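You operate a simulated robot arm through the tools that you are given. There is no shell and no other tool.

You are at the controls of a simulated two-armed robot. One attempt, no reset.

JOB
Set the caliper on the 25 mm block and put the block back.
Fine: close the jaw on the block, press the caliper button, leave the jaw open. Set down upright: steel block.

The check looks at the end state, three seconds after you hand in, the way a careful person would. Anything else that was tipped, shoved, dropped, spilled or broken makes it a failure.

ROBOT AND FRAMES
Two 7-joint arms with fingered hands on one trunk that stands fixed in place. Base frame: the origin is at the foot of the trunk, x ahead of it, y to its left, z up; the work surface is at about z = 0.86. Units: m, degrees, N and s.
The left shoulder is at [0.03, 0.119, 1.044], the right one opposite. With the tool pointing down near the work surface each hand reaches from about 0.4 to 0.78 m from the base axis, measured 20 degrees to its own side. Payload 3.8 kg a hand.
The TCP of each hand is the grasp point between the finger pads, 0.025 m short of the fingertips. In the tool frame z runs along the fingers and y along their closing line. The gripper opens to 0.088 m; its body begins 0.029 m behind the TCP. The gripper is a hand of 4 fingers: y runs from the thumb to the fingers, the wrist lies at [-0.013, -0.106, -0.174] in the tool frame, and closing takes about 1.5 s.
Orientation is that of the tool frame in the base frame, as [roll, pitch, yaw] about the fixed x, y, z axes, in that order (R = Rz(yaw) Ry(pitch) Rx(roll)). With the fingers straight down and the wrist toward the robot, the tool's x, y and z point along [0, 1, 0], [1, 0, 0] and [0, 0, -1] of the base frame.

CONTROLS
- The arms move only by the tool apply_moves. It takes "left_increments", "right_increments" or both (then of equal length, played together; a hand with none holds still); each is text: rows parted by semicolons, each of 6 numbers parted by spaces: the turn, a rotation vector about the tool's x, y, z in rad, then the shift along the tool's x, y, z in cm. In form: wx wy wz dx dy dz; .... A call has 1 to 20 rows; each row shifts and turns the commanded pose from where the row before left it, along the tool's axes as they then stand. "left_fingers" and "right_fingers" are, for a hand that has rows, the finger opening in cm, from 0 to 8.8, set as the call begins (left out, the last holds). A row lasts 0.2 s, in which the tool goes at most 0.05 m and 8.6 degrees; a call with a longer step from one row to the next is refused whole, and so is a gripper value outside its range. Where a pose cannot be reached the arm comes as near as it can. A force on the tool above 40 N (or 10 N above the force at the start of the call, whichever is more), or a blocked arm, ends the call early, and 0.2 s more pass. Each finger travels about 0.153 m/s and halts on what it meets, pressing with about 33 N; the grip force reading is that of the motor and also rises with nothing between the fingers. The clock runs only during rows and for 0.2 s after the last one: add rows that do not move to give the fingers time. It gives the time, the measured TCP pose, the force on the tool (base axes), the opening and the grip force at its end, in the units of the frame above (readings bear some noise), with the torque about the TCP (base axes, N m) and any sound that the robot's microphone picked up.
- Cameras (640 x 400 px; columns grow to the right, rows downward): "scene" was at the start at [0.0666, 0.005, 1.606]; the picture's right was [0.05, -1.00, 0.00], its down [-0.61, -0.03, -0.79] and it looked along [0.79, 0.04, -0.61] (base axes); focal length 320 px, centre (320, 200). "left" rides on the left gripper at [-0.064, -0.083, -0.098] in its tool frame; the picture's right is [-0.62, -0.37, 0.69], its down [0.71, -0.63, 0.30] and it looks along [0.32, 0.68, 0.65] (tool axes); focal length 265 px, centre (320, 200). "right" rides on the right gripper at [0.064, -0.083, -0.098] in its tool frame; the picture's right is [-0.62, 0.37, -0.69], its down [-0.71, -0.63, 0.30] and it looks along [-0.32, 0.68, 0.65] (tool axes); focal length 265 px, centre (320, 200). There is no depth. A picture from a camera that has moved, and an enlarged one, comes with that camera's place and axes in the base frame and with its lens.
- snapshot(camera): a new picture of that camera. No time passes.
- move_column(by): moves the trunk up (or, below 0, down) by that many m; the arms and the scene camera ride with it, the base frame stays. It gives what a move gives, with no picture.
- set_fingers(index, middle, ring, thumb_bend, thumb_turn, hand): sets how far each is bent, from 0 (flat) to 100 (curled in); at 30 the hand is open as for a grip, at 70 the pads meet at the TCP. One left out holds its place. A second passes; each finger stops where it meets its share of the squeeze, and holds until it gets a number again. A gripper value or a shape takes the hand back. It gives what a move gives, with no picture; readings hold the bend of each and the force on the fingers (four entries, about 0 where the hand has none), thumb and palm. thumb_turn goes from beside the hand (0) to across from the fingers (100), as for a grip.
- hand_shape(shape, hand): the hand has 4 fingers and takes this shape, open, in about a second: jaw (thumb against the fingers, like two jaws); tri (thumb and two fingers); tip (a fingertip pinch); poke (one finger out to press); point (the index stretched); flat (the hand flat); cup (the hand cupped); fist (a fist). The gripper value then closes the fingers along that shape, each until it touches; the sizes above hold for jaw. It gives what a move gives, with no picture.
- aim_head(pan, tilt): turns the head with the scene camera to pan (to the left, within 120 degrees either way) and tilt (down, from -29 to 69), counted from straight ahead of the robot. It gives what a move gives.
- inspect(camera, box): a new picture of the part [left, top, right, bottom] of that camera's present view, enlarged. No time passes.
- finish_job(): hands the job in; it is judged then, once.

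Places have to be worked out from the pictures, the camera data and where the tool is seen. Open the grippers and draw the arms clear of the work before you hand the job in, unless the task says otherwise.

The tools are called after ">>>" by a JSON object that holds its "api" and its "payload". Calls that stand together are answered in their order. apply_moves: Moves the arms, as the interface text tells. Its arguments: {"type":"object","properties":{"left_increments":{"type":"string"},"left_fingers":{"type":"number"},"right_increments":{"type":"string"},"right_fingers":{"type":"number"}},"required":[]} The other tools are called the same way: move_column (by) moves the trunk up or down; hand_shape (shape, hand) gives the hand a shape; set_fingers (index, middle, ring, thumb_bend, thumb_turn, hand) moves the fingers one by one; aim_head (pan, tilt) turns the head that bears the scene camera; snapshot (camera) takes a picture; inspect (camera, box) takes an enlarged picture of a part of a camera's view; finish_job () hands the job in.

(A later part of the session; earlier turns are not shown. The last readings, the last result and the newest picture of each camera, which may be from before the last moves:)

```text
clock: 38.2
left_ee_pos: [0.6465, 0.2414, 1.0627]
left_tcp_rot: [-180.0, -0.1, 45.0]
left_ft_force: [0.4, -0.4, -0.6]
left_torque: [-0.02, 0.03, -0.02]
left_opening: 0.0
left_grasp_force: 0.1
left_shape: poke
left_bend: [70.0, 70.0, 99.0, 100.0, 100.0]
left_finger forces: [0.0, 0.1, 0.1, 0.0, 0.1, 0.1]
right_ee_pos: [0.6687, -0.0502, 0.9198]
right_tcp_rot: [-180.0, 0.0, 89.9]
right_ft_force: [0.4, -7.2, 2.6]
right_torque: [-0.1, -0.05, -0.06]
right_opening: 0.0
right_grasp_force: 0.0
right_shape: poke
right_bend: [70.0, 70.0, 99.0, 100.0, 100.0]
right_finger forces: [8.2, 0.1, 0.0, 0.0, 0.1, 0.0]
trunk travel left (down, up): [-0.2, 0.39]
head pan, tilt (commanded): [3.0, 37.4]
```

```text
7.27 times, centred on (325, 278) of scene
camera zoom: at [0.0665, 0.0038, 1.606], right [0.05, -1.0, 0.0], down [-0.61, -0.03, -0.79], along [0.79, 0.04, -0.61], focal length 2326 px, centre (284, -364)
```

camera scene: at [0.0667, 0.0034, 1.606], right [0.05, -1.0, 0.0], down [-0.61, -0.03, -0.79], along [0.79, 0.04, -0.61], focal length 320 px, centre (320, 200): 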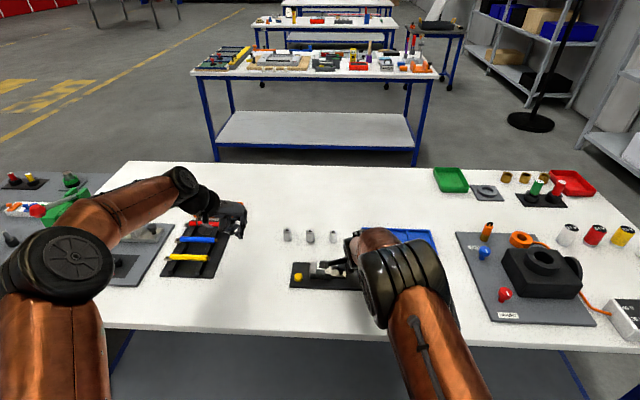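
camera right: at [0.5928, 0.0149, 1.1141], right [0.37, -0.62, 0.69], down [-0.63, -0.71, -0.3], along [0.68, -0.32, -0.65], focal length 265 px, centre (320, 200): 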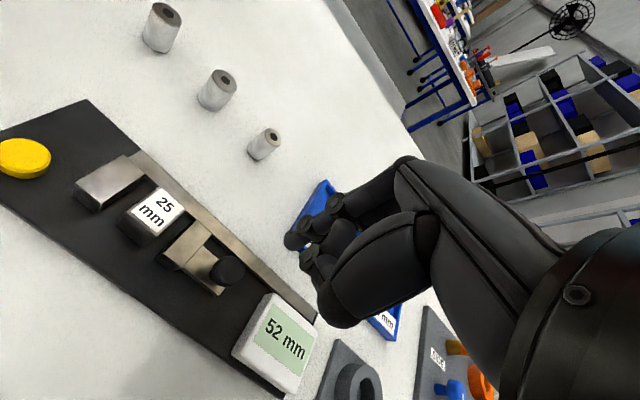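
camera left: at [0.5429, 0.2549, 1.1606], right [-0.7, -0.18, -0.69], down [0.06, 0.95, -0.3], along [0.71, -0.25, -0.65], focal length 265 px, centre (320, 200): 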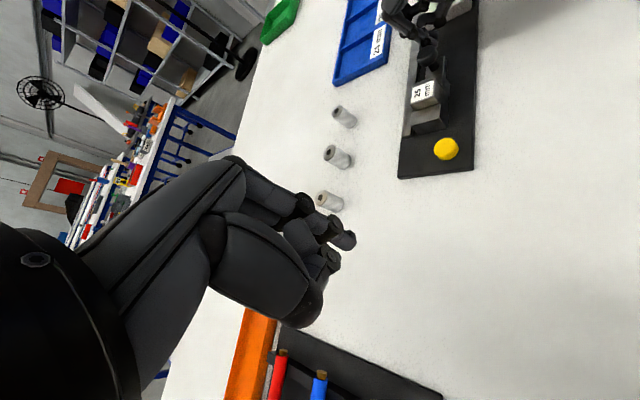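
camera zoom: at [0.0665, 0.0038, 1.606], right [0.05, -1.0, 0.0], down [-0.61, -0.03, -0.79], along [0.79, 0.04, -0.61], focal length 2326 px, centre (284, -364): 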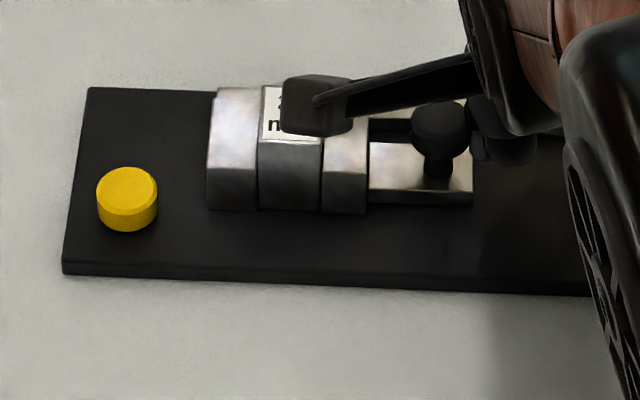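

The board hasn't shifted and the hold is about 8 N. I'll bring the left poke fingers above the yellow button near (0.655, 0.0965), stopping at z≈1.0 to check alignment.

>>> {"api": "apply_moves", "payload": {"left_increments": "0 0 0 -1.92 2.18 1.2;0 0 0 -1.92 2.18 1.2;0 0 0 -1.92 2.18 1.2;0 0 0 -1.92 2.18 1.2;0 0 0 -1.92 2.18 1.2;0 0 0 0 0 0"}}

>>> {"api": "snapshot", "payload": {"camera": "left"}}

>>> {"api": "inspect", "payload": {"camera": "scene", "box": [250, 210, 370, 310]}}

>>> {"api": "inspect", "payload": {"camera": "right", "box": [0, 0, 320, 200]}}

```text
clock: 39.6
left_ee_pos: [0.6561, 0.0957, 1.0]
left_tcp_rot: [-180.0, 0.1, 45.0]
left_ft_force: [-1.2, -0.3, 0.3]
left_torque: [0.02, -0.01, -0.01]
left_opening: 0.0
left_grasp_force: 0.2
left_shape: poke
left_bend: [70.0, 70.0, 99.0, 100.0, 100.0]
left_finger forces: [0.1, 0.0, 0.0, 0.1, 0.1, 0.0]
right_ee_pos: [0.6694, -0.0506, 0.9186]
right_tcp_rot: [179.9, 0.0, 90.0]
right_ft_force: [-0.8, -7.1, 3.1]
right_torque: [-0.15, 0.01, -0.01]
right_opening: 0.0
right_grasp_force: 0.0
right_shape: poke
right_bend: [70.0, 70.0, 99.0, 100.0, 100.0]
right_finger forces: [7.1, 0.0, 0.0, 0.0, 0.1, 0.0]
trunk travel left (down, up): [-0.2, 0.39]
head pan, tilt (commanded): [3.0, 37.4]
```

```text
taken
camera left: at [0.5517, 0.1097, 1.0999], right [-0.7, -0.18, -0.69], down [0.06, 0.95, -0.3], along [0.71, -0.25, -0.65], focal length 265 px, centre (320, 200)
```

left: 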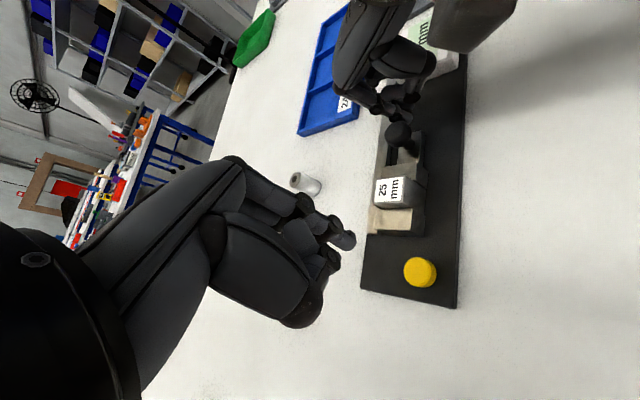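

```text
4.00 times, centred on (310, 260) of scene
camera zoom: at [0.0665, 0.0042, 1.606], right [0.05, -1.0, 0.0], down [-0.61, -0.03, -0.79], along [0.79, 0.04, -0.61], focal length 1279 px, centre (360, -40)
```

zoom: 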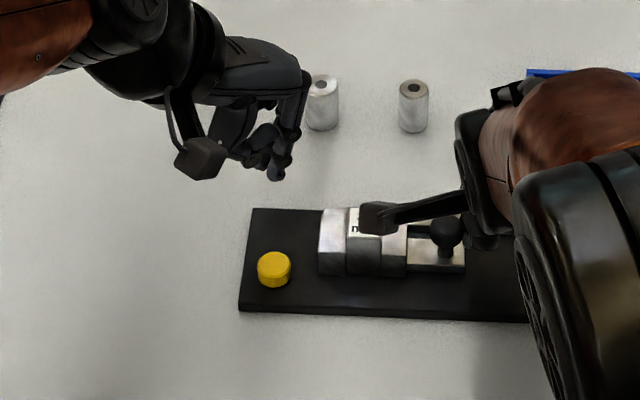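

```text
2.00 times, centred on (160, 100) of right
camera zoom: at [0.587, 0.0149, 1.0182], right [0.37, -0.62, 0.69], down [-0.63, -0.71, -0.3], along [0.68, -0.32, -0.65], focal length 531 px, centre (640, 400)
```

zoom: 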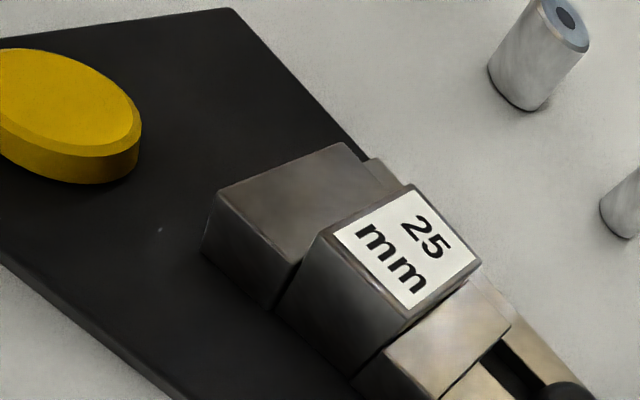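

The fingertips are at about (0.654–0.664, 0.091–0.102) and the button centre at (0.654, 0.0965), with good clearance from the right hand's camera. I'll shift slightly and lower to just above the button.

>>> {"api": "apply_moves", "payload": {"left_increments": "0 0 0 0.07 -0.35 2;0 0 0 0 0 2;0 0 0 0 0 2;0 0 0 0 0 1.5;0 0 0 0 0 0.7;0 0 0 0 0 0"}}

>>> {"api": "inspect", "payload": {"camera": "left", "box": [260, 120, 460, 330]}}

>>> {"api": "inspect", "payload": {"camera": "scene", "box": [250, 220, 370, 310]}}

>>> {"api": "inspect", "payload": {"camera": "right", "box": [0, 0, 320, 200]}}

```text
clock: 41.0
left_ee_pos: [0.6535, 0.0999, 0.9183]
left_tcp_rot: [-180.0, 0.0, 45.0]
left_ft_force: [-0.3, 0.2, 0.1]
left_torque: [0.01, -0.06, -0.01]
left_opening: 0.0
left_grasp_force: 0.0
left_shape: poke
left_bend: [70.0, 70.0, 99.0, 100.0, 100.0]
left_finger forces: [0.0, 0.0, 0.1, 0.0, 0.1, 0.1]
right_ee_pos: [0.6686, -0.0515, 0.9177]
right_tcp_rot: [-180.0, -0.1, 90.0]
right_ft_force: [0.4, -6.5, 2.3]
right_torque: [-0.06, -0.02, -0.01]
right_opening: 0.0
right_grasp_force: 0.1
right_shape: poke
right_bend: [70.0, 70.0, 99.0, 100.0, 100.0]
right_finger forces: [6.7, 0.0, 0.0, 0.1, 0.1, 0.0]
trunk travel left (down, up): [-0.2, 0.39]
head pan, tilt (commanded): [3.0, 37.4]
```

```text
1.90 times, centred on (360, 225) of left
camera zoom: at [0.5496, 0.1134, 1.0184], right [-0.7, -0.18, -0.69], down [0.06, 0.95, -0.3], along [0.71, -0.25, -0.65], focal length 506 px, centre (244, 152)
```

zoom: 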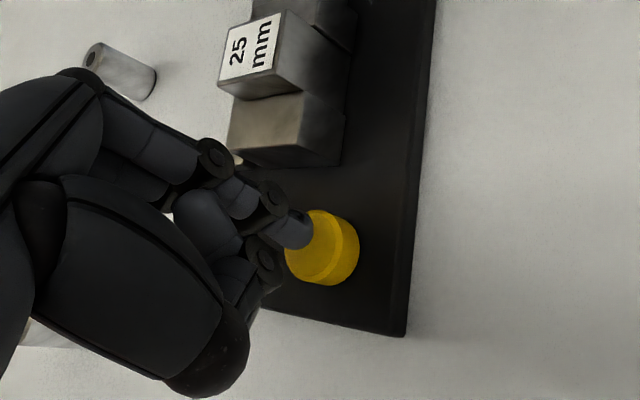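

```text
4.44 times, centred on (310, 265) of scene
camera zoom: at [0.0665, 0.004, 1.606], right [0.05, -1.0, 0.0], down [-0.61, -0.03, -0.79], along [0.79, 0.04, -0.61], focal length 1421 px, centre (364, -89)
```

zoom: 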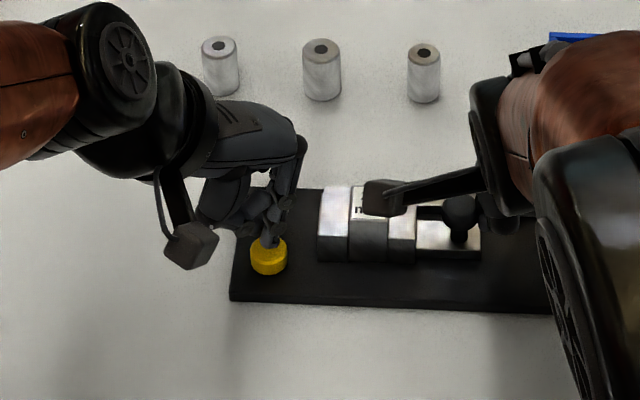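

```text
2.00 times, centred on (160, 100) of right
camera zoom: at [0.5869, 0.0148, 1.0182], right [0.37, -0.62, 0.69], down [-0.63, -0.71, -0.3], along [0.68, -0.32, -0.65], focal length 531 px, centre (640, 400)
```

zoom: 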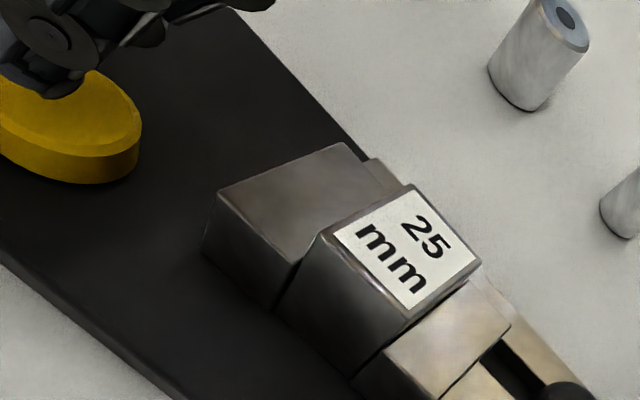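

The index tip is centred over the button about 1 cm above it. I'll press down slowly in small steps.

>>> {"api": "apply_moves", "payload": {"left_increments": "0 0 0 0 0 0.3;0 0 0 0 0 0.3;0 0 0 0 0 0.2;0 0 0 0 0 0.1;0 0 0 0 0 0.1;0 0 0 0 0 0.1;0 0 0 0 0 0.1"}}

>>> {"api": "inspect", "payload": {"camera": "left", "box": [260, 120, 460, 330]}}

>>> {"api": "inspect", "payload": {"camera": "right", "box": [0, 0, 200, 140]}}

```text
clock: 42.6
left_ee_pos: [0.6531, 0.1004, 0.9067]
left_tcp_rot: [-179.9, 0.0, 45.0]
left_ft_force: [-0.9, -0.9, 3.2]
left_torque: [0.01, 0.02, 0.01]
left_opening: 0.0
left_grasp_force: 0.0
left_shape: poke
left_bend: [70.0, 70.0, 99.0, 100.0, 100.0]
left_finger forces: [0.1, 3.3, 0.0, 0.0, 0.0, 0.0]
right_ee_pos: [0.6677, -0.0495, 0.9191]
right_tcp_rot: [-179.9, -0.1, 90.0]
right_ft_force: [0.5, -5.9, 0.7]
right_torque: [-0.11, -0.02, -0.08]
right_opening: 0.0
right_grasp_force: 0.0
right_shape: poke
right_bend: [70.0, 70.0, 99.0, 100.0, 100.0]
right_finger forces: [5.7, 0.0, 0.0, 0.0, 0.0, 0.0]
trunk travel left (down, up): [-0.2, 0.39]
head pan, tilt (commanded): [3.0, 37.4]
```

```text
1.90 times, centred on (360, 225) of left
camera zoom: at [0.5497, 0.1131, 1.0063], right [-0.7, -0.18, -0.69], down [0.06, 0.95, -0.3], along [0.71, -0.25, -0.65], focal length 506 px, centre (244, 152)
```

zoom: 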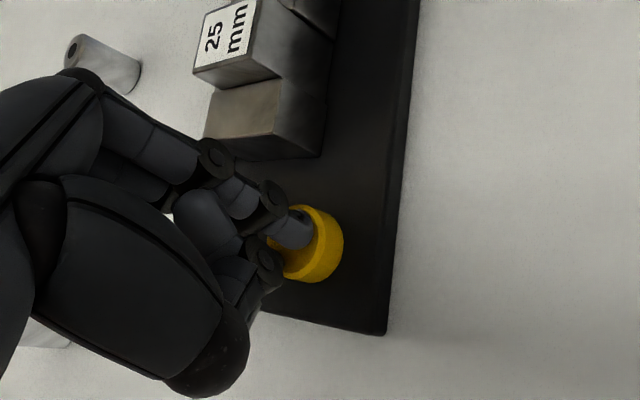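

```text
2.86 times, centred on (100, 70) of right
camera zoom: at [0.5868, 0.0148, 1.0183], right [0.37, -0.62, 0.69], down [-0.63, -0.71, -0.3], along [0.68, -0.32, -0.65], focal length 758 px, centre (949, 571)
```

zoom: 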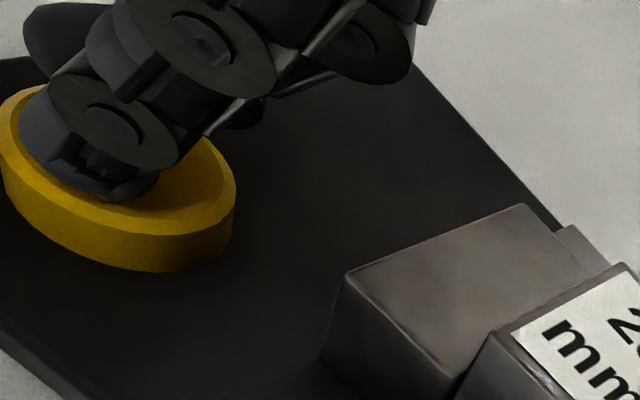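

Contact with the button at about 3 N. I'll press on in 1 mm steps until it bottoms out or clicks.

>>> {"api": "apply_moves", "payload": {"left_increments": "0 0 0 0 0 0.1;0 0 0 0 0 0.1;0 0 0 0 0 0.1;0 0 0 0 0 0"}}

>>> {"api": "inspect", "payload": {"camera": "right", "box": [0, 0, 200, 140]}}

```text
clock: 43.6
left_ee_pos: [0.6537, 0.1004, 0.9046]
left_tcp_rot: [-180.0, -0.1, 45.0]
left_ft_force: [-1.1, 0.1, 5.3]
left_torque: [0.07, 0.02, 0.01]
left_opening: 0.0
left_grasp_force: 0.0
left_shape: poke
left_bend: [70.0, 70.0, 99.0, 100.0, 100.0]
left_finger forces: [0.2, 5.9, 0.1, 0.0, 0.0, 0.1]
right_ee_pos: [0.6693, -0.0503, 0.9189]
right_tcp_rot: [179.9, -0.1, 90.0]
right_ft_force: [0.2, -5.6, 0.4]
right_torque: [-0.11, 0.01, -0.03]
right_opening: 0.0001
right_grasp_force: 0.0
right_shape: poke
right_bend: [70.0, 70.0, 99.0, 100.0, 100.0]
right_finger forces: [5.3, 0.1, 0.1, 0.1, 0.0, 0.0]
trunk travel left (down, up): [-0.2, 0.39]
head pan, tilt (commanded): [3.0, 37.4]
```

```text
2.86 times, centred on (100, 70) of right
camera zoom: at [0.5866, 0.0149, 1.0184], right [0.37, -0.62, 0.69], down [-0.63, -0.71, -0.3], along [0.68, -0.32, -0.65], focal length 758 px, centre (949, 571)
```

zoom: 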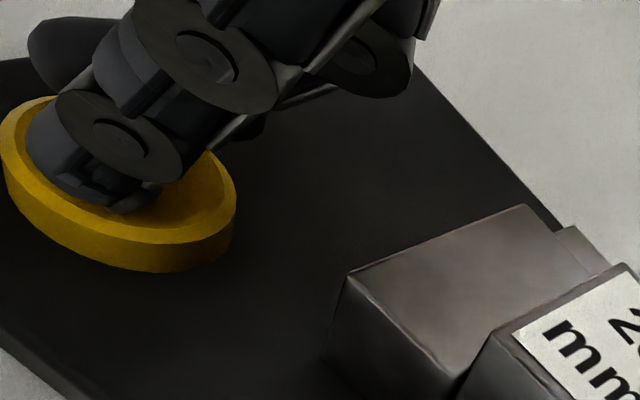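

The button is travelling down against a spring (5–6 N). I'll press further.

>>> {"api": "apply_moves", "payload": {"left_increments": "0 0 0 0 0 0.1;0 0 0 0 0 0.1;0 0 0 0 0 0.1;0 0 0 0 0 0"}}

>>> {"api": "inspect", "payload": {"camera": "right", "box": [0, 0, 200, 140]}}

>>> {"api": "inspect", "payload": {"camera": "left", "box": [320, 0, 480, 150]}}

```text
clock: 44.6
left_ee_pos: [0.6546, 0.0996, 0.9013]
left_tcp_rot: [179.8, -0.1, 45.1]
left_ft_force: [-1.3, -0.8, 13.2]
left_torque: [0.04, -0.03, 0.01]
left_opening: 0.0001
left_grasp_force: 0.1
left_shape: poke
left_bend: [70.0, 70.0, 99.0, 100.0, 100.0]
left_finger forces: [2.5, 10.6, 0.0, 0.0, 0.0, 0.1]
right_ee_pos: [0.6684, -0.0499, 0.92]
right_tcp_rot: [-180.0, -0.1, 90.1]
right_ft_force: [-0.9, -3.1, -0.1]
right_torque: [-0.09, -0.01, -0.02]
right_opening: 0.0
right_grasp_force: 0.0
right_shape: poke
right_bend: [70.0, 70.0, 99.0, 100.0, 100.0]
right_finger forces: [3.9, 0.1, 0.1, 0.1, 0.0, 0.1]
trunk travel left (down, up): [-0.2, 0.39]
head pan, tilt (commanded): [3.0, 37.4]
```

```text
2.86 times, centred on (100, 70) of right
camera zoom: at [0.5859, 0.0149, 1.0189], right [0.37, -0.62, 0.69], down [-0.63, -0.71, -0.31], along [0.68, -0.32, -0.65], focal length 758 px, centre (949, 571)
```

zoom: 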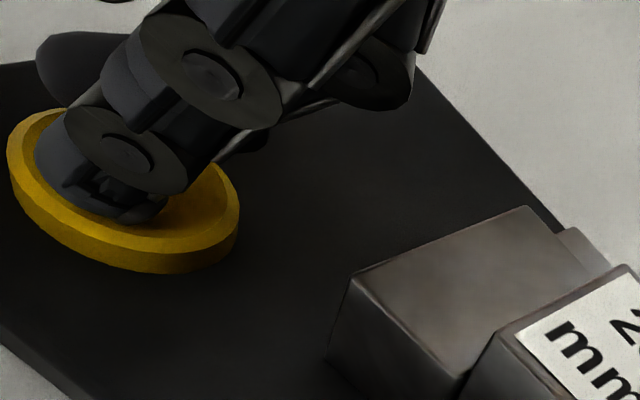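

```text
2.67 times, centred on (400, 75) of left
camera zoom: at [0.5497, 0.1128, 1.0015], right [-0.7, -0.18, -0.69], down [0.06, 0.95, -0.3], along [0.71, -0.25, -0.65], focal length 708 px, centre (107, 533)
```

zoom: 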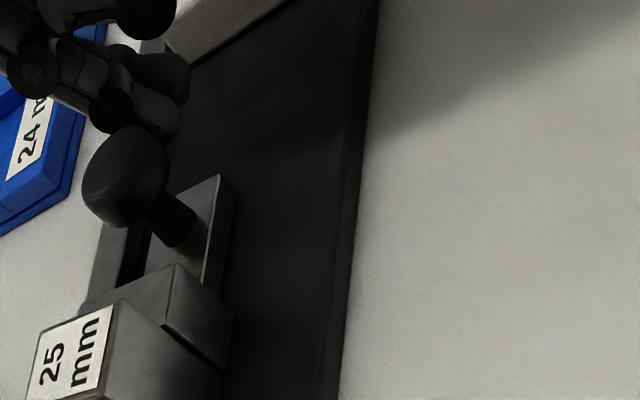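

13 N and stiffening, so the button is at or near the bottom of its travel. I'll press one more millimetre to be sure, hold briefly, then lift off.

>>> {"api": "apply_moves", "payload": {"left_increments": "0 0 0 0 0 0.1;0 0 0 0 0 0;0 0 0 0 0 0"}}

>>> {"api": "inspect", "payload": {"camera": "right", "box": [0, 0, 200, 140]}}

```text
clock: 45.4
left_ee_pos: [0.654, 0.0994, 0.9028]
left_tcp_rot: [179.9, -0.1, 45.0]
left_ft_force: [2.5, -0.2, 17.3]
left_torque: [0.04, -0.12, -0.01]
left_opening: 0.0
left_grasp_force: 0.0
left_shape: poke
left_bend: [70.0, 70.0, 99.0, 100.0, 100.0]
left_finger forces: [3.6, 13.7, 0.0, 0.0, 0.1, 0.0]
right_ee_pos: [0.6684, -0.0497, 0.9195]
right_tcp_rot: [179.9, 0.0, 90.1]
right_ft_force: [-1.0, -2.9, -0.4]
right_torque: [-0.08, 0.03, 0.0]
right_opening: 0.0
right_grasp_force: 0.1
right_shape: poke
right_bend: [70.0, 70.0, 99.0, 100.0, 100.0]
right_finger forces: [3.0, 0.0, 0.0, 0.1, 0.0, 0.0]
trunk travel left (down, up): [-0.2, 0.39]
head pan, tilt (commanded): [3.0, 37.4]
```

```text
2.86 times, centred on (100, 70) of right
camera zoom: at [0.5859, 0.0149, 1.019], right [0.37, -0.62, 0.69], down [-0.63, -0.71, -0.31], along [0.68, -0.32, -0.65], focal length 758 px, centre (949, 571)
```

zoom: 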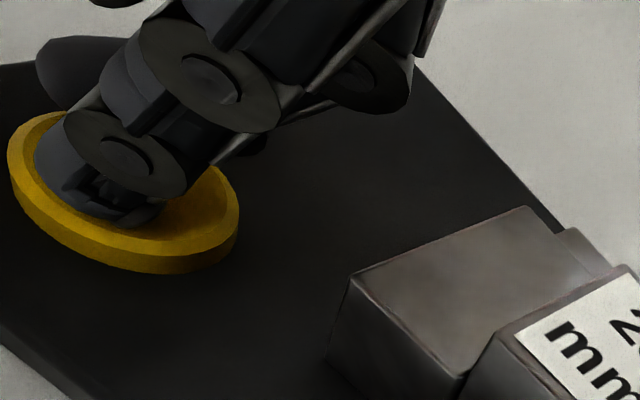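

The button is fully down. I'll lift the left hand off it, straight up and then out to the left.

>>> {"api": "apply_moves", "payload": {"left_increments": "0 0 0 0 0 -0.3;0 0 0 0 0 -0.7;0 0 0 0 0 -2;0 0 0 0 0 -3;0 0 0 0 0 -3;0 0 0 2.2 -2.2 -1.5;0 0 0 2.2 -2.2 -1.5;0 0 0 2.2 -2.2 -1.5;0 0 0 2.2 -2.2 -1.5;0 0 0 0 0 0"}}

>>> {"api": "snapshot", "payload": {"camera": "left"}}

>>> {"api": "inspect", "payload": {"camera": "right", "box": [0, 0, 320, 240]}}

```text
clock: 47.6
left_ee_pos: [0.6525, 0.2235, 1.0499]
left_tcp_rot: [-180.0, 0.1, 44.9]
left_ft_force: [-0.6, -0.5, 0.5]
left_torque: [-0.03, 0.04, -0.01]
left_opening: 0.0
left_grasp_force: 0.0
left_shape: poke
left_bend: [70.0, 70.0, 99.0, 100.0, 100.0]
left_finger forces: [0.1, 0.0, 0.1, 0.0, 0.1, 0.0]
right_ee_pos: [0.6698, -0.05, 0.9196]
right_tcp_rot: [-179.9, -0.1, 90.1]
right_ft_force: [-0.7, -4.7, 0.3]
right_torque: [-0.08, 0.02, -0.03]
right_opening: 0.0
right_grasp_force: 0.1
right_shape: poke
right_bend: [70.0, 70.0, 99.0, 100.0, 100.0]
right_finger forces: [5.3, 0.0, 0.1, 0.0, 0.0, 0.0]
trunk travel left (down, up): [-0.2, 0.39]
head pan, tilt (commanded): [3.0, 37.4]
```

```text
taken
camera left: at [0.5497, 0.2367, 1.1484], right [-0.7, -0.18, -0.69], down [0.06, 0.95, -0.3], along [0.71, -0.25, -0.65], focal length 265 px, centre (320, 200)
```

left: 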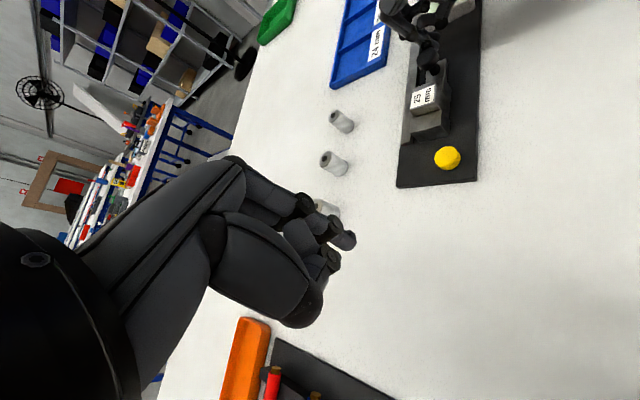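

```text
1.67 times, centred on (160, 120) of right
camera zoom: at [0.5869, 0.0149, 1.0182], right [0.37, -0.62, 0.69], down [-0.63, -0.71, -0.3], along [0.68, -0.32, -0.65], focal length 442 px, centre (587, 333)
```

zoom: 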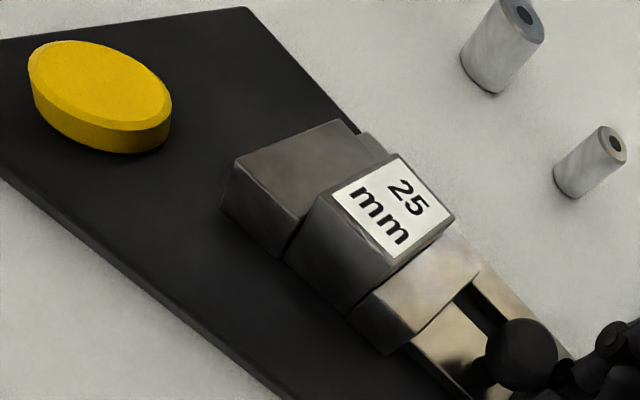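

The button has sprung back and the block is still clamped. I'll back the right finger off 1 cm toward -y, rise, and read the display.

>>> {"api": "apply_moves", "payload": {"right_increments": "0 0 0 -0.3 0 0;0 0 0 -0.4 0 0;0 0 0 -0.3 0 0;0 0 0 0 0 -2;0 0 0 0 0 -3;0 0 0 0 0 -3;0 0 0 0 -3 -2;0 0 0 0 -3 -2;0 0 0 0 0 0"}}

>>> {"api": "inspect", "payload": {"camera": "right", "box": [20, 60, 340, 380]}}

>>> {"api": "inspect", "payload": {"camera": "scene", "box": [280, 240, 420, 310]}}

```text
clock: 49.6
left_ee_pos: [0.6536, 0.2241, 1.0486]
left_tcp_rot: [-180.0, 0.0, 45.0]
left_ft_force: [-1.1, -0.4, 0.6]
left_torque: [0.01, 0.0, -0.02]
left_opening: 0.0
left_grasp_force: 0.0
left_shape: poke
left_bend: [70.0, 70.0, 99.0, 100.0, 100.0]
left_finger forces: [0.0, 0.0, 0.0, 0.0, 0.0, 0.1]
right_ee_pos: [0.6075, -0.0587, 1.0398]
right_tcp_rot: [179.9, 0.0, 89.9]
right_ft_force: [0.9, 0.0, -0.3]
right_torque: [-0.05, 0.04, 0.02]
right_opening: 0.0
right_grasp_force: 0.1
right_shape: poke
right_bend: [70.0, 70.0, 99.0, 100.0, 100.0]
right_finger forces: [0.0, 0.0, 0.0, 0.0, 0.0, 0.1]
trunk travel left (down, up): [-0.2, 0.39]
head pan, tilt (commanded): [3.0, 37.4]
```

```text
1.25 times, centred on (180, 220) of right
camera zoom: at [0.5258, 0.0065, 1.139], right [0.37, -0.62, 0.69], down [-0.63, -0.71, -0.3], along [0.68, -0.32, -0.65], focal length 332 px, centre (495, 175)
```

zoom: 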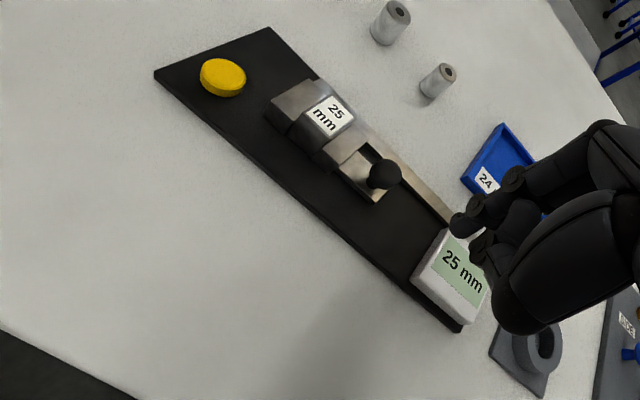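

```text
4.57 times, centred on (350, 275) of scene
camera zoom: at [0.0676, 0.005, 1.6059], right [0.05, -1.0, 0.0], down [-0.61, -0.03, -0.79], along [0.79, 0.04, -0.61], focal length 1462 px, centre (183, -143)
```

zoom: 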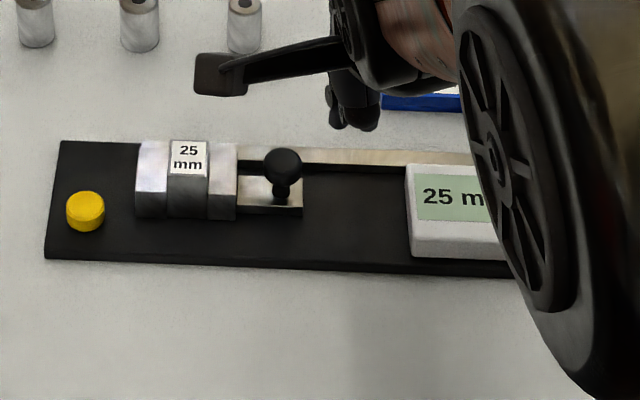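

The display now reads 25 mm with the block clamped. To open the jaw I'll push the knob back with the index alone from its +y side, so the middle finger doesn't touch the block. I'll curl the right middle finger and check the shape.

>>> {"api": "set_fingers", "payload": {"hand": "right", "middle": 99}}

>>> {"api": "inspect", "payload": {"camera": "right", "box": [200, 150, 420, 350]}}

>>> {"api": "inspect", "payload": {"camera": "scene", "box": [310, 220, 390, 280]}}

>>> {"api": "inspect", "payload": {"camera": "left", "box": [340, 0, 500, 200]}}

```text
clock: 50.6
left_ee_pos: [0.6544, 0.2227, 1.0484]
left_tcp_rot: [179.9, 0.1, 45.0]
left_ft_force: [-0.3, -0.7, 1.0]
left_torque: [0.02, -0.02, 0.0]
left_opening: 0.0001
left_grasp_force: 0.0
left_shape: poke
left_bend: [70.0, 70.0, 99.0, 100.0, 100.0]
left_finger forces: [0.1, 0.0, 0.1, 0.0, 0.0, 0.0]
right_ee_pos: [0.6062, -0.0585, 1.0395]
right_tcp_rot: [180.0, -0.1, 90.0]
right_ft_force: [-0.4, 0.2, 0.7]
right_torque: [0.01, 0.04, -0.01]
right_opening: 0.0227
right_grasp_force: 0.1
right_shape: fingers
right_bend: [70.0, 99.0, 99.0, 100.0, 100.0]
right_finger forces: [0.0, 0.1, 0.0, 0.0, 0.0, 0.0]
trunk travel left (down, up): [-0.2, 0.39]
head pan, tilt (commanded): [3.0, 37.4]
```

```text
2.00 times, centred on (310, 250) of right
camera zoom: at [0.5255, 0.0066, 1.1391], right [0.37, -0.62, 0.69], down [-0.63, -0.71, -0.3], along [0.68, -0.32, -0.65], focal length 531 px, centre (340, 100)
```

zoom: 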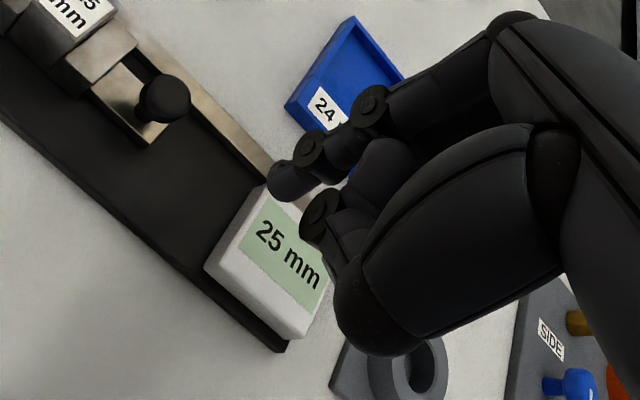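

```text
6.67 times, centred on (350, 250) of scene
camera zoom: at [0.0668, 0.0051, 1.606], right [0.05, -1.0, 0.0], down [-0.61, -0.03, -0.79], along [0.79, 0.04, -0.61], focal length 2132 px, centre (120, -133)
```

zoom: 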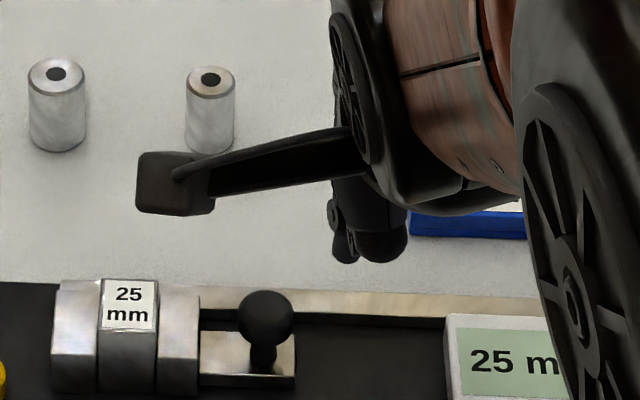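

```text
2.00 times, centred on (420, 100) of left
camera zoom: at [0.55, 0.2373, 1.1479], right [-0.7, -0.18, -0.69], down [0.06, 0.95, -0.3], along [0.71, -0.25, -0.65], focal length 531 px, centre (120, 400)
```

zoom: 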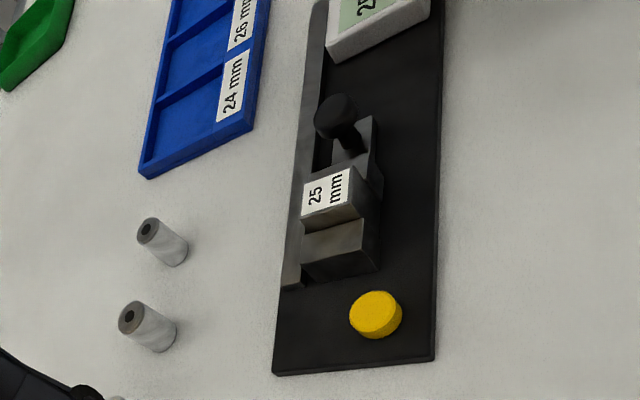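

The index stands alone at the lowest point. I want to see where the curled thumb lies relative to it before going near the knob.

>>> {"api": "inspect", "payload": {"camera": "right", "box": [290, 180, 390, 320]}}

>>> {"api": "inspect", "payload": {"camera": "scene", "box": [345, 240, 370, 260]}}

```text
2.86 times, centred on (340, 250) of right
camera zoom: at [0.5255, 0.0066, 1.1391], right [0.37, -0.62, 0.69], down [-0.63, -0.71, -0.3], along [0.68, -0.32, -0.65], focal length 758 px, centre (263, 57)
```

zoom: 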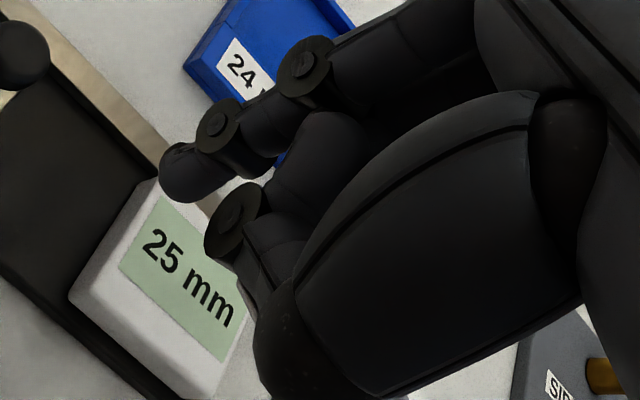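

```text
16.00 times, centred on (358, 250) of scene
camera zoom: at [0.0668, 0.0051, 1.606], right [0.05, -1.0, 0.0], down [-0.61, -0.03, -0.79], along [0.79, 0.04, -0.61], focal length 5116 px, centre (-280, -600)
```

zoom: 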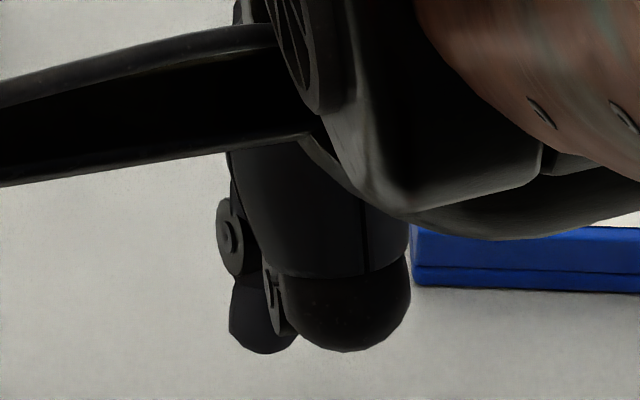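

The curled thumb sits at TCP height about 13 mm nearer the robot, so the index protrudes alone by about 2 cm. I'll move to above the space between the knob and the moving jaw.

>>> {"api": "apply_moves", "payload": {"right_increments": "0 0 0 1.82 2.05 1.0;0 0 0 1.82 2.05 1.0;0 0 0 1.82 2.05 1.0;0 0 0 0 0 2;0 0 0 0 0 2;0 0 0 0 0 0"}}

>>> {"api": "inspect", "payload": {"camera": "right", "box": [180, 130, 380, 310]}}

>>> {"api": "inspect", "payload": {"camera": "scene", "box": [290, 230, 390, 300]}}

>>> {"api": "inspect", "payload": {"camera": "left", "box": [340, 0, 500, 200]}}

```text
clock: 52.0
left_ee_pos: [0.6541, 0.2246, 1.0484]
left_tcp_rot: [-180.0, -0.1, 45.0]
left_ft_force: [-0.4, -0.6, 0.0]
left_torque: [0.01, 0.05, -0.02]
left_opening: 0.0001
left_grasp_force: 0.0
left_shape: poke
left_bend: [70.0, 70.0, 99.0, 100.0, 100.0]
left_finger forces: [0.1, 0.1, 0.0, 0.0, 0.1, 0.1]
right_ee_pos: [0.6709, -0.004, 0.9689]
right_tcp_rot: [-179.9, -0.1, 90.0]
right_ft_force: [-0.5, -0.4, 0.7]
right_torque: [-0.01, -0.01, 0.0]
right_opening: 0.0227
right_grasp_force: 0.0
right_shape: fingers
right_bend: [70.0, 99.0, 99.0, 100.0, 100.0]
right_finger forces: [0.0, 0.0, 0.0, 0.0, 0.0, 0.0]
trunk travel left (down, up): [-0.2, 0.39]
head pan, tilt (commanded): [3.0, 37.4]
```

```text
2.22 times, centred on (280, 220) of right
camera zoom: at [0.5883, 0.061, 1.0675], right [0.37, -0.62, 0.69], down [-0.63, -0.71, -0.3], along [0.68, -0.32, -0.65], focal length 590 px, centre (409, 156)
```

zoom: 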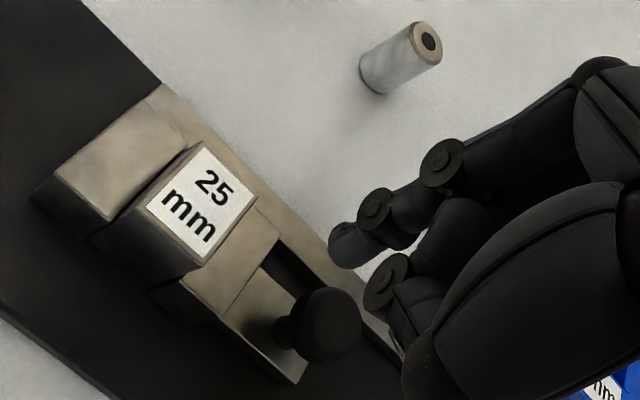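

```text
5.71 times, centred on (340, 265) of scene
camera zoom: at [0.0665, 0.0049, 1.606], right [0.05, -1.0, 0.0], down [-0.61, -0.03, -0.79], along [0.79, 0.04, -0.61], focal length 1827 px, centre (206, -171)
```

zoom: 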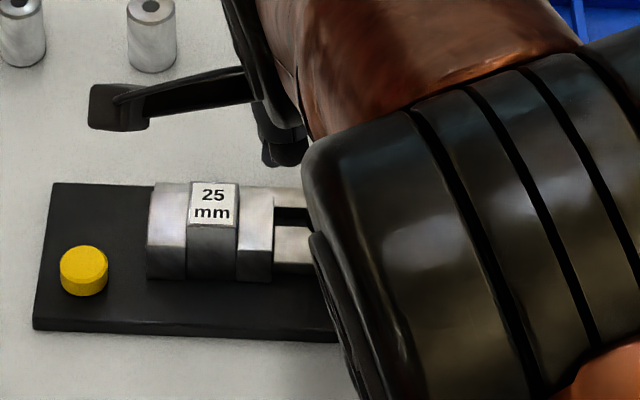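

```text
2.00 times, centred on (420, 100) of left
camera zoom: at [0.5498, 0.2372, 1.148], right [-0.7, -0.18, -0.69], down [0.06, 0.95, -0.3], along [0.71, -0.25, -0.65], focal length 531 px, centre (120, 400)
```

zoom: 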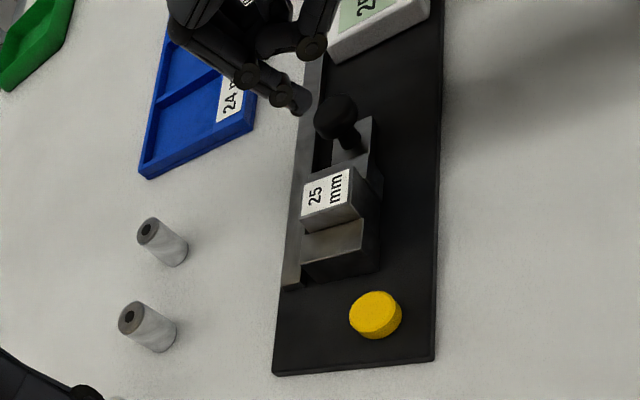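

The index tip is at about (0.675, 0.003), between the knob's edge (y≈-0.010) and the block. I'll lower to TCP z≈0.922, which keeps the tip about 5 mm above the jaw top.

>>> {"api": "apply_moves", "payload": {"right_increments": "0 0 0 0 -0.1 1.2;0 0 0 0 -0.1 1.2;0 0 0 0 0 1.0;0 0 0 0 0 0.7;0 0 0 0 0 0.5;0 0 0 0 0 0"}}

>>> {"api": "inspect", "payload": {"camera": "right", "box": [180, 130, 380, 310]}}

>>> {"api": "inspect", "payload": {"camera": "left", "box": [360, 0, 480, 130]}}

```text
clock: 53.4
left_ee_pos: [0.6545, 0.2233, 1.049]
left_tcp_rot: [179.9, 0.0, 45.0]
left_ft_force: [0.3, 0.5, 0.4]
left_torque: [0.02, 0.01, -0.02]
left_opening: 0.0001
left_grasp_force: 0.0
left_shape: poke
left_bend: [70.0, 70.0, 99.0, 100.0, 100.0]
left_finger forces: [0.0, 0.0, 0.0, 0.0, 0.0, 0.0]
right_ee_pos: [0.6689, -0.0041, 0.9222]
right_tcp_rot: [-179.9, 0.1, 90.0]
right_ft_force: [-0.5, 0.0, 1.2]
right_torque: [-0.04, 0.03, -0.01]
right_opening: 0.0225
right_grasp_force: 0.1
right_shape: fingers
right_bend: [70.0, 99.0, 99.0, 100.0, 100.0]
right_finger forces: [0.0, 0.0, 0.0, 0.1, 0.1, 0.0]
trunk travel left (down, up): [-0.2, 0.39]
head pan, tilt (commanded): [3.0, 37.4]
```

```text
2.22 times, centred on (280, 220) of right
camera zoom: at [0.5867, 0.061, 1.0216], right [0.37, -0.62, 0.69], down [-0.63, -0.71, -0.3], along [0.68, -0.32, -0.65], focal length 590 px, centre (409, 156)
```

zoom: 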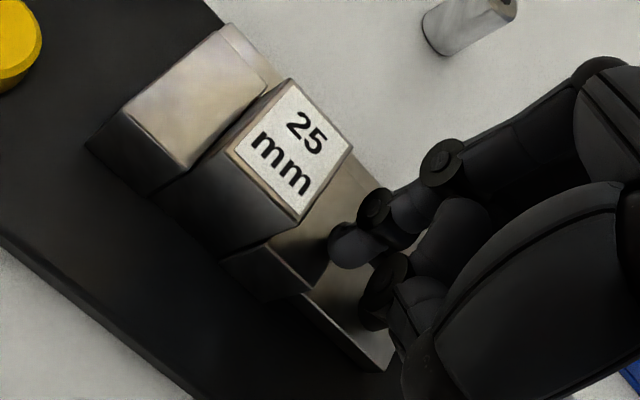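

```text
3.08 times, centred on (420, 65) of left
camera zoom: at [0.55, 0.2373, 1.1479], right [-0.7, -0.18, -0.69], down [0.06, 0.95, -0.3], along [0.71, -0.25, -0.65], focal length 817 px, centre (12, 615)
```

zoom: 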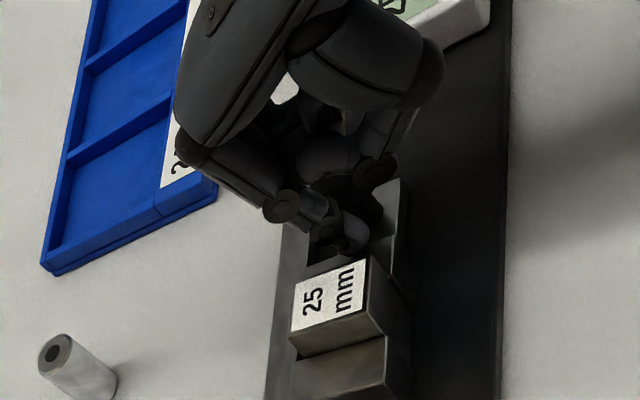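

No contact forces, so the index is in the gap. I'll push toward -y gently, 1.4 cm first, and watch the jaw and the block.

>>> {"api": "apply_moves", "payload": {"right_increments": "0 0 0 -0.2 0 0;0 0 0 -0.2 0 0;0 0 0 -0.2 0 0;0 0 0 -0.2 0 0;0 0 0 -0.2 0 0;0 0 0 -0.2 0 0;0 0 0 -0.2 0 0;0 0 0 0 0 0"}}

>>> {"api": "inspect", "payload": {"camera": "right", "box": [140, 110, 380, 310]}}

>>> {"api": "inspect", "payload": {"camera": "left", "box": [360, 0, 480, 130]}}

```text
clock: 55.2
left_ee_pos: [0.6548, 0.2245, 1.0485]
left_tcp_rot: [179.9, 0.0, 45.0]
left_ft_force: [-0.2, -0.1, 0.4]
left_torque: [0.03, 0.03, -0.02]
left_opening: 0.0
left_grasp_force: 0.1
left_shape: poke
left_bend: [70.0, 70.0, 99.0, 100.0, 100.0]
left_finger forces: [0.0, 0.0, 0.0, 0.1, 0.0, 0.0]
right_ee_pos: [0.6692, -0.0184, 0.9219]
right_tcp_rot: [180.0, 0.0, 90.0]
right_ft_force: [-0.1, 0.3, 0.1]
right_torque: [0.0, -0.01, -0.02]
right_opening: 0.0228
right_grasp_force: 0.5
right_shape: fingers
right_bend: [70.0, 99.0, 99.0, 100.0, 100.0]
right_finger forces: [0.3, 0.0, 0.0, 0.0, 0.0, 0.0]
trunk travel left (down, up): [-0.2, 0.39]
head pan, tilt (commanded): [3.0, 37.4]
```

```text
2.00 times, centred on (260, 210) of right
camera zoom: at [0.5869, 0.0468, 1.0219], right [0.37, -0.62, 0.69], down [-0.63, -0.71, -0.3], along [0.68, -0.32, -0.65], focal length 531 px, centre (440, 180)
```

zoom: 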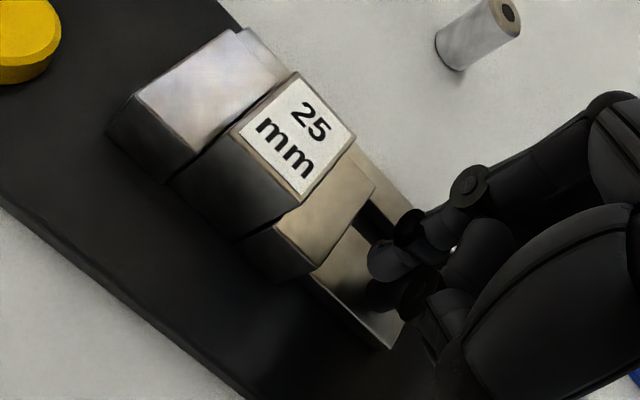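

```text
3.08 times, centred on (420, 65) of left
camera zoom: at [0.55, 0.2374, 1.1479], right [-0.7, -0.18, -0.69], down [0.06, 0.95, -0.3], along [0.71, -0.25, -0.65], focal length 817 px, centre (12, 615)
```

zoom: 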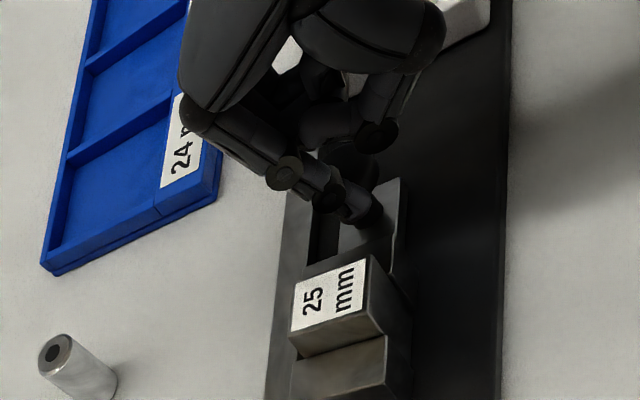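

The index force is only 0.3 N and the jaw seems not to have moved yet. I'll zoom in on the fingertip and knob.

>>> {"api": "inspect", "payload": {"camera": "left", "box": [405, 20, 450, 90]}}

>>> {"api": "inspect", "payload": {"camera": "right", "box": [240, 180, 360, 300]}}

>>> {"api": "inspect", "payload": {"camera": "scene", "box": [300, 245, 370, 295]}}

```text
5.71 times, centred on (428, 55) of left
camera zoom: at [0.55, 0.2374, 1.1479], right [-0.7, -0.18, -0.69], down [0.06, 0.95, -0.3], along [0.71, -0.25, -0.65], focal length 1517 px, centre (-294, 1029)
```

zoom: 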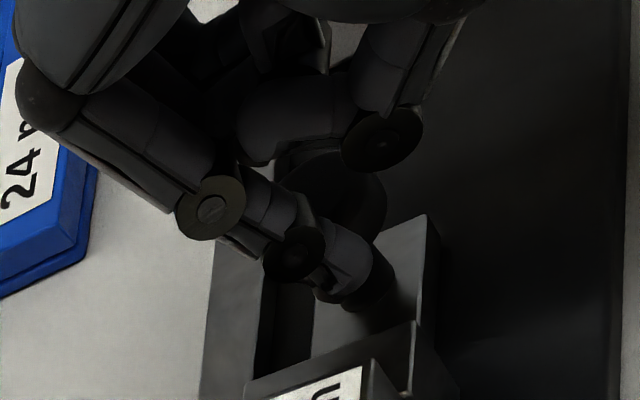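

```text
3.33 times, centred on (300, 240) of right
camera zoom: at [0.5869, 0.0468, 1.0219], right [0.37, -0.62, 0.69], down [-0.63, -0.71, -0.3], along [0.68, -0.32, -0.65], focal length 885 px, centre (387, 67)
```

zoom: 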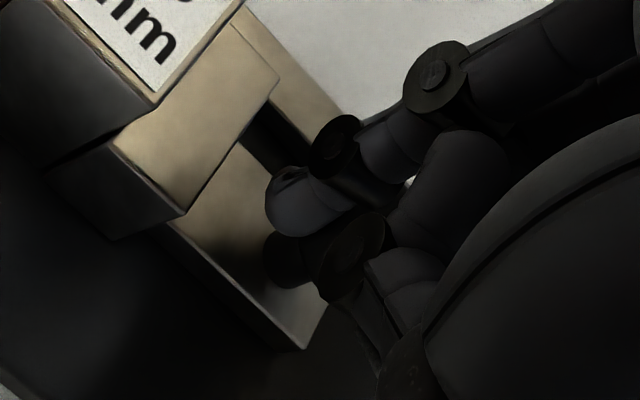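

```text
8.00 times, centred on (335, 270) of scene
camera zoom: at [0.0668, 0.0052, 1.606], right [0.05, -1.0, 0.0], down [-0.61, -0.03, -0.79], along [0.79, 0.04, -0.61], focal length 2558 px, centre (200, -360)
```

zoom: 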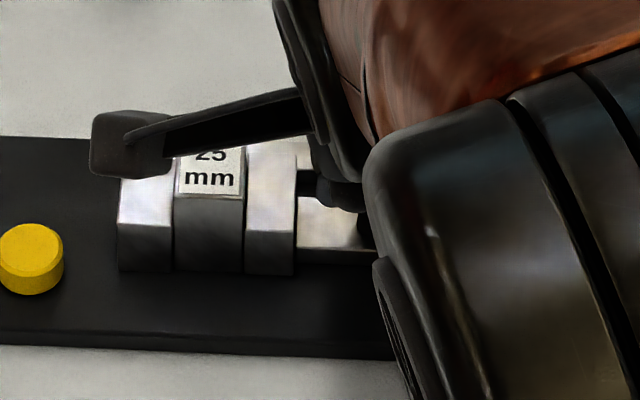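

A sliver of gap is opening, so the finger has reached the knob. I'll keep pushing another 2.4 cm toward -y.

>>> {"api": "apply_moves", "payload": {"right_increments": "0 0 0 -0.2 0 0;0 0 0 -0.2 0 0;0 0 0 -0.2 0 0;0 0 0 -0.2 0 0;0 0 0 -0.2 0 0;0 0 0 -0.2 0 0;0 0 0 -0.2 0 0;0 0 0 -0.2 0 0;0 0 0 -0.2 0 0;0 0 0 -0.2 0 0;0 0 0 -0.2 0 0;0 0 0 -0.2 0 0;0 0 0 0 0 0"}}

>>> {"api": "inspect", "payload": {"camera": "right", "box": [80, 70, 380, 310]}}

>>> {"api": "inspect", "payload": {"camera": "scene", "box": [285, 240, 385, 305]}}

```text
clock: 58.0
left_ee_pos: [0.6537, 0.2238, 1.0481]
left_tcp_rot: [180.0, 0.0, 45.0]
left_ft_force: [-0.2, -0.2, 0.5]
left_torque: [0.0, -0.03, -0.03]
left_opening: 0.0
left_grasp_force: 0.1
left_shape: poke
left_bend: [70.0, 70.0, 99.0, 100.0, 100.0]
left_finger forces: [0.0, 0.1, 0.1, 0.0, 0.0, 0.0]
right_ee_pos: [0.6692, -0.0425, 0.9233]
right_tcp_rot: [-180.0, 0.1, 90.0]
right_ft_force: [0.3, 0.0, -0.7]
right_torque: [-0.01, 0.0, -0.01]
right_opening: 0.0228
right_grasp_force: 0.1
right_shape: fingers
right_bend: [70.0, 99.0, 99.0, 100.0, 100.0]
right_finger forces: [0.4, 0.0, 0.1, 0.1, 0.0, 0.0]
trunk travel left (down, up): [-0.2, 0.39]
head pan, tilt (commanded): [3.0, 37.4]
```

```text
1.67 times, centred on (230, 190) of right
camera zoom: at [0.5865, 0.0225, 1.0224], right [0.37, -0.62, 0.69], down [-0.63, -0.71, -0.3], along [0.68, -0.32, -0.65], focal length 442 px, centre (470, 217)
```

zoom: 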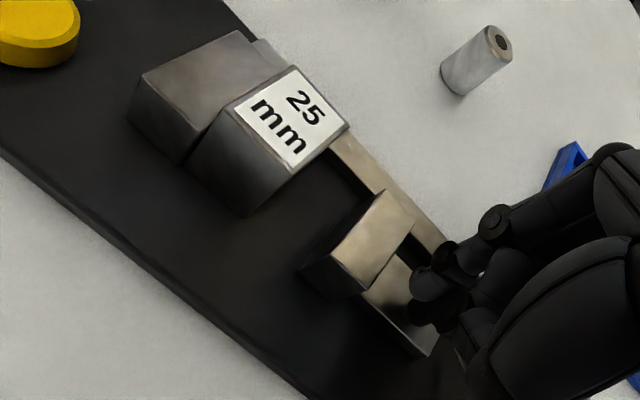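

```text
6.15 times, centred on (335, 272) of scene
camera zoom: at [0.0668, 0.0052, 1.606], right [0.05, -1.0, 0.0], down [-0.61, -0.03, -0.79], along [0.79, 0.04, -0.61], focal length 1968 px, centre (228, -246)
```

zoom: 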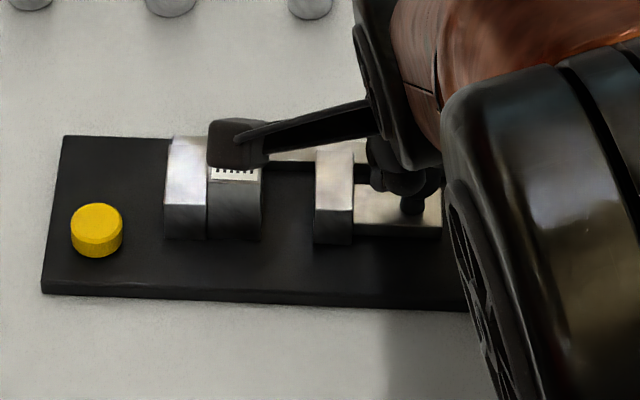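

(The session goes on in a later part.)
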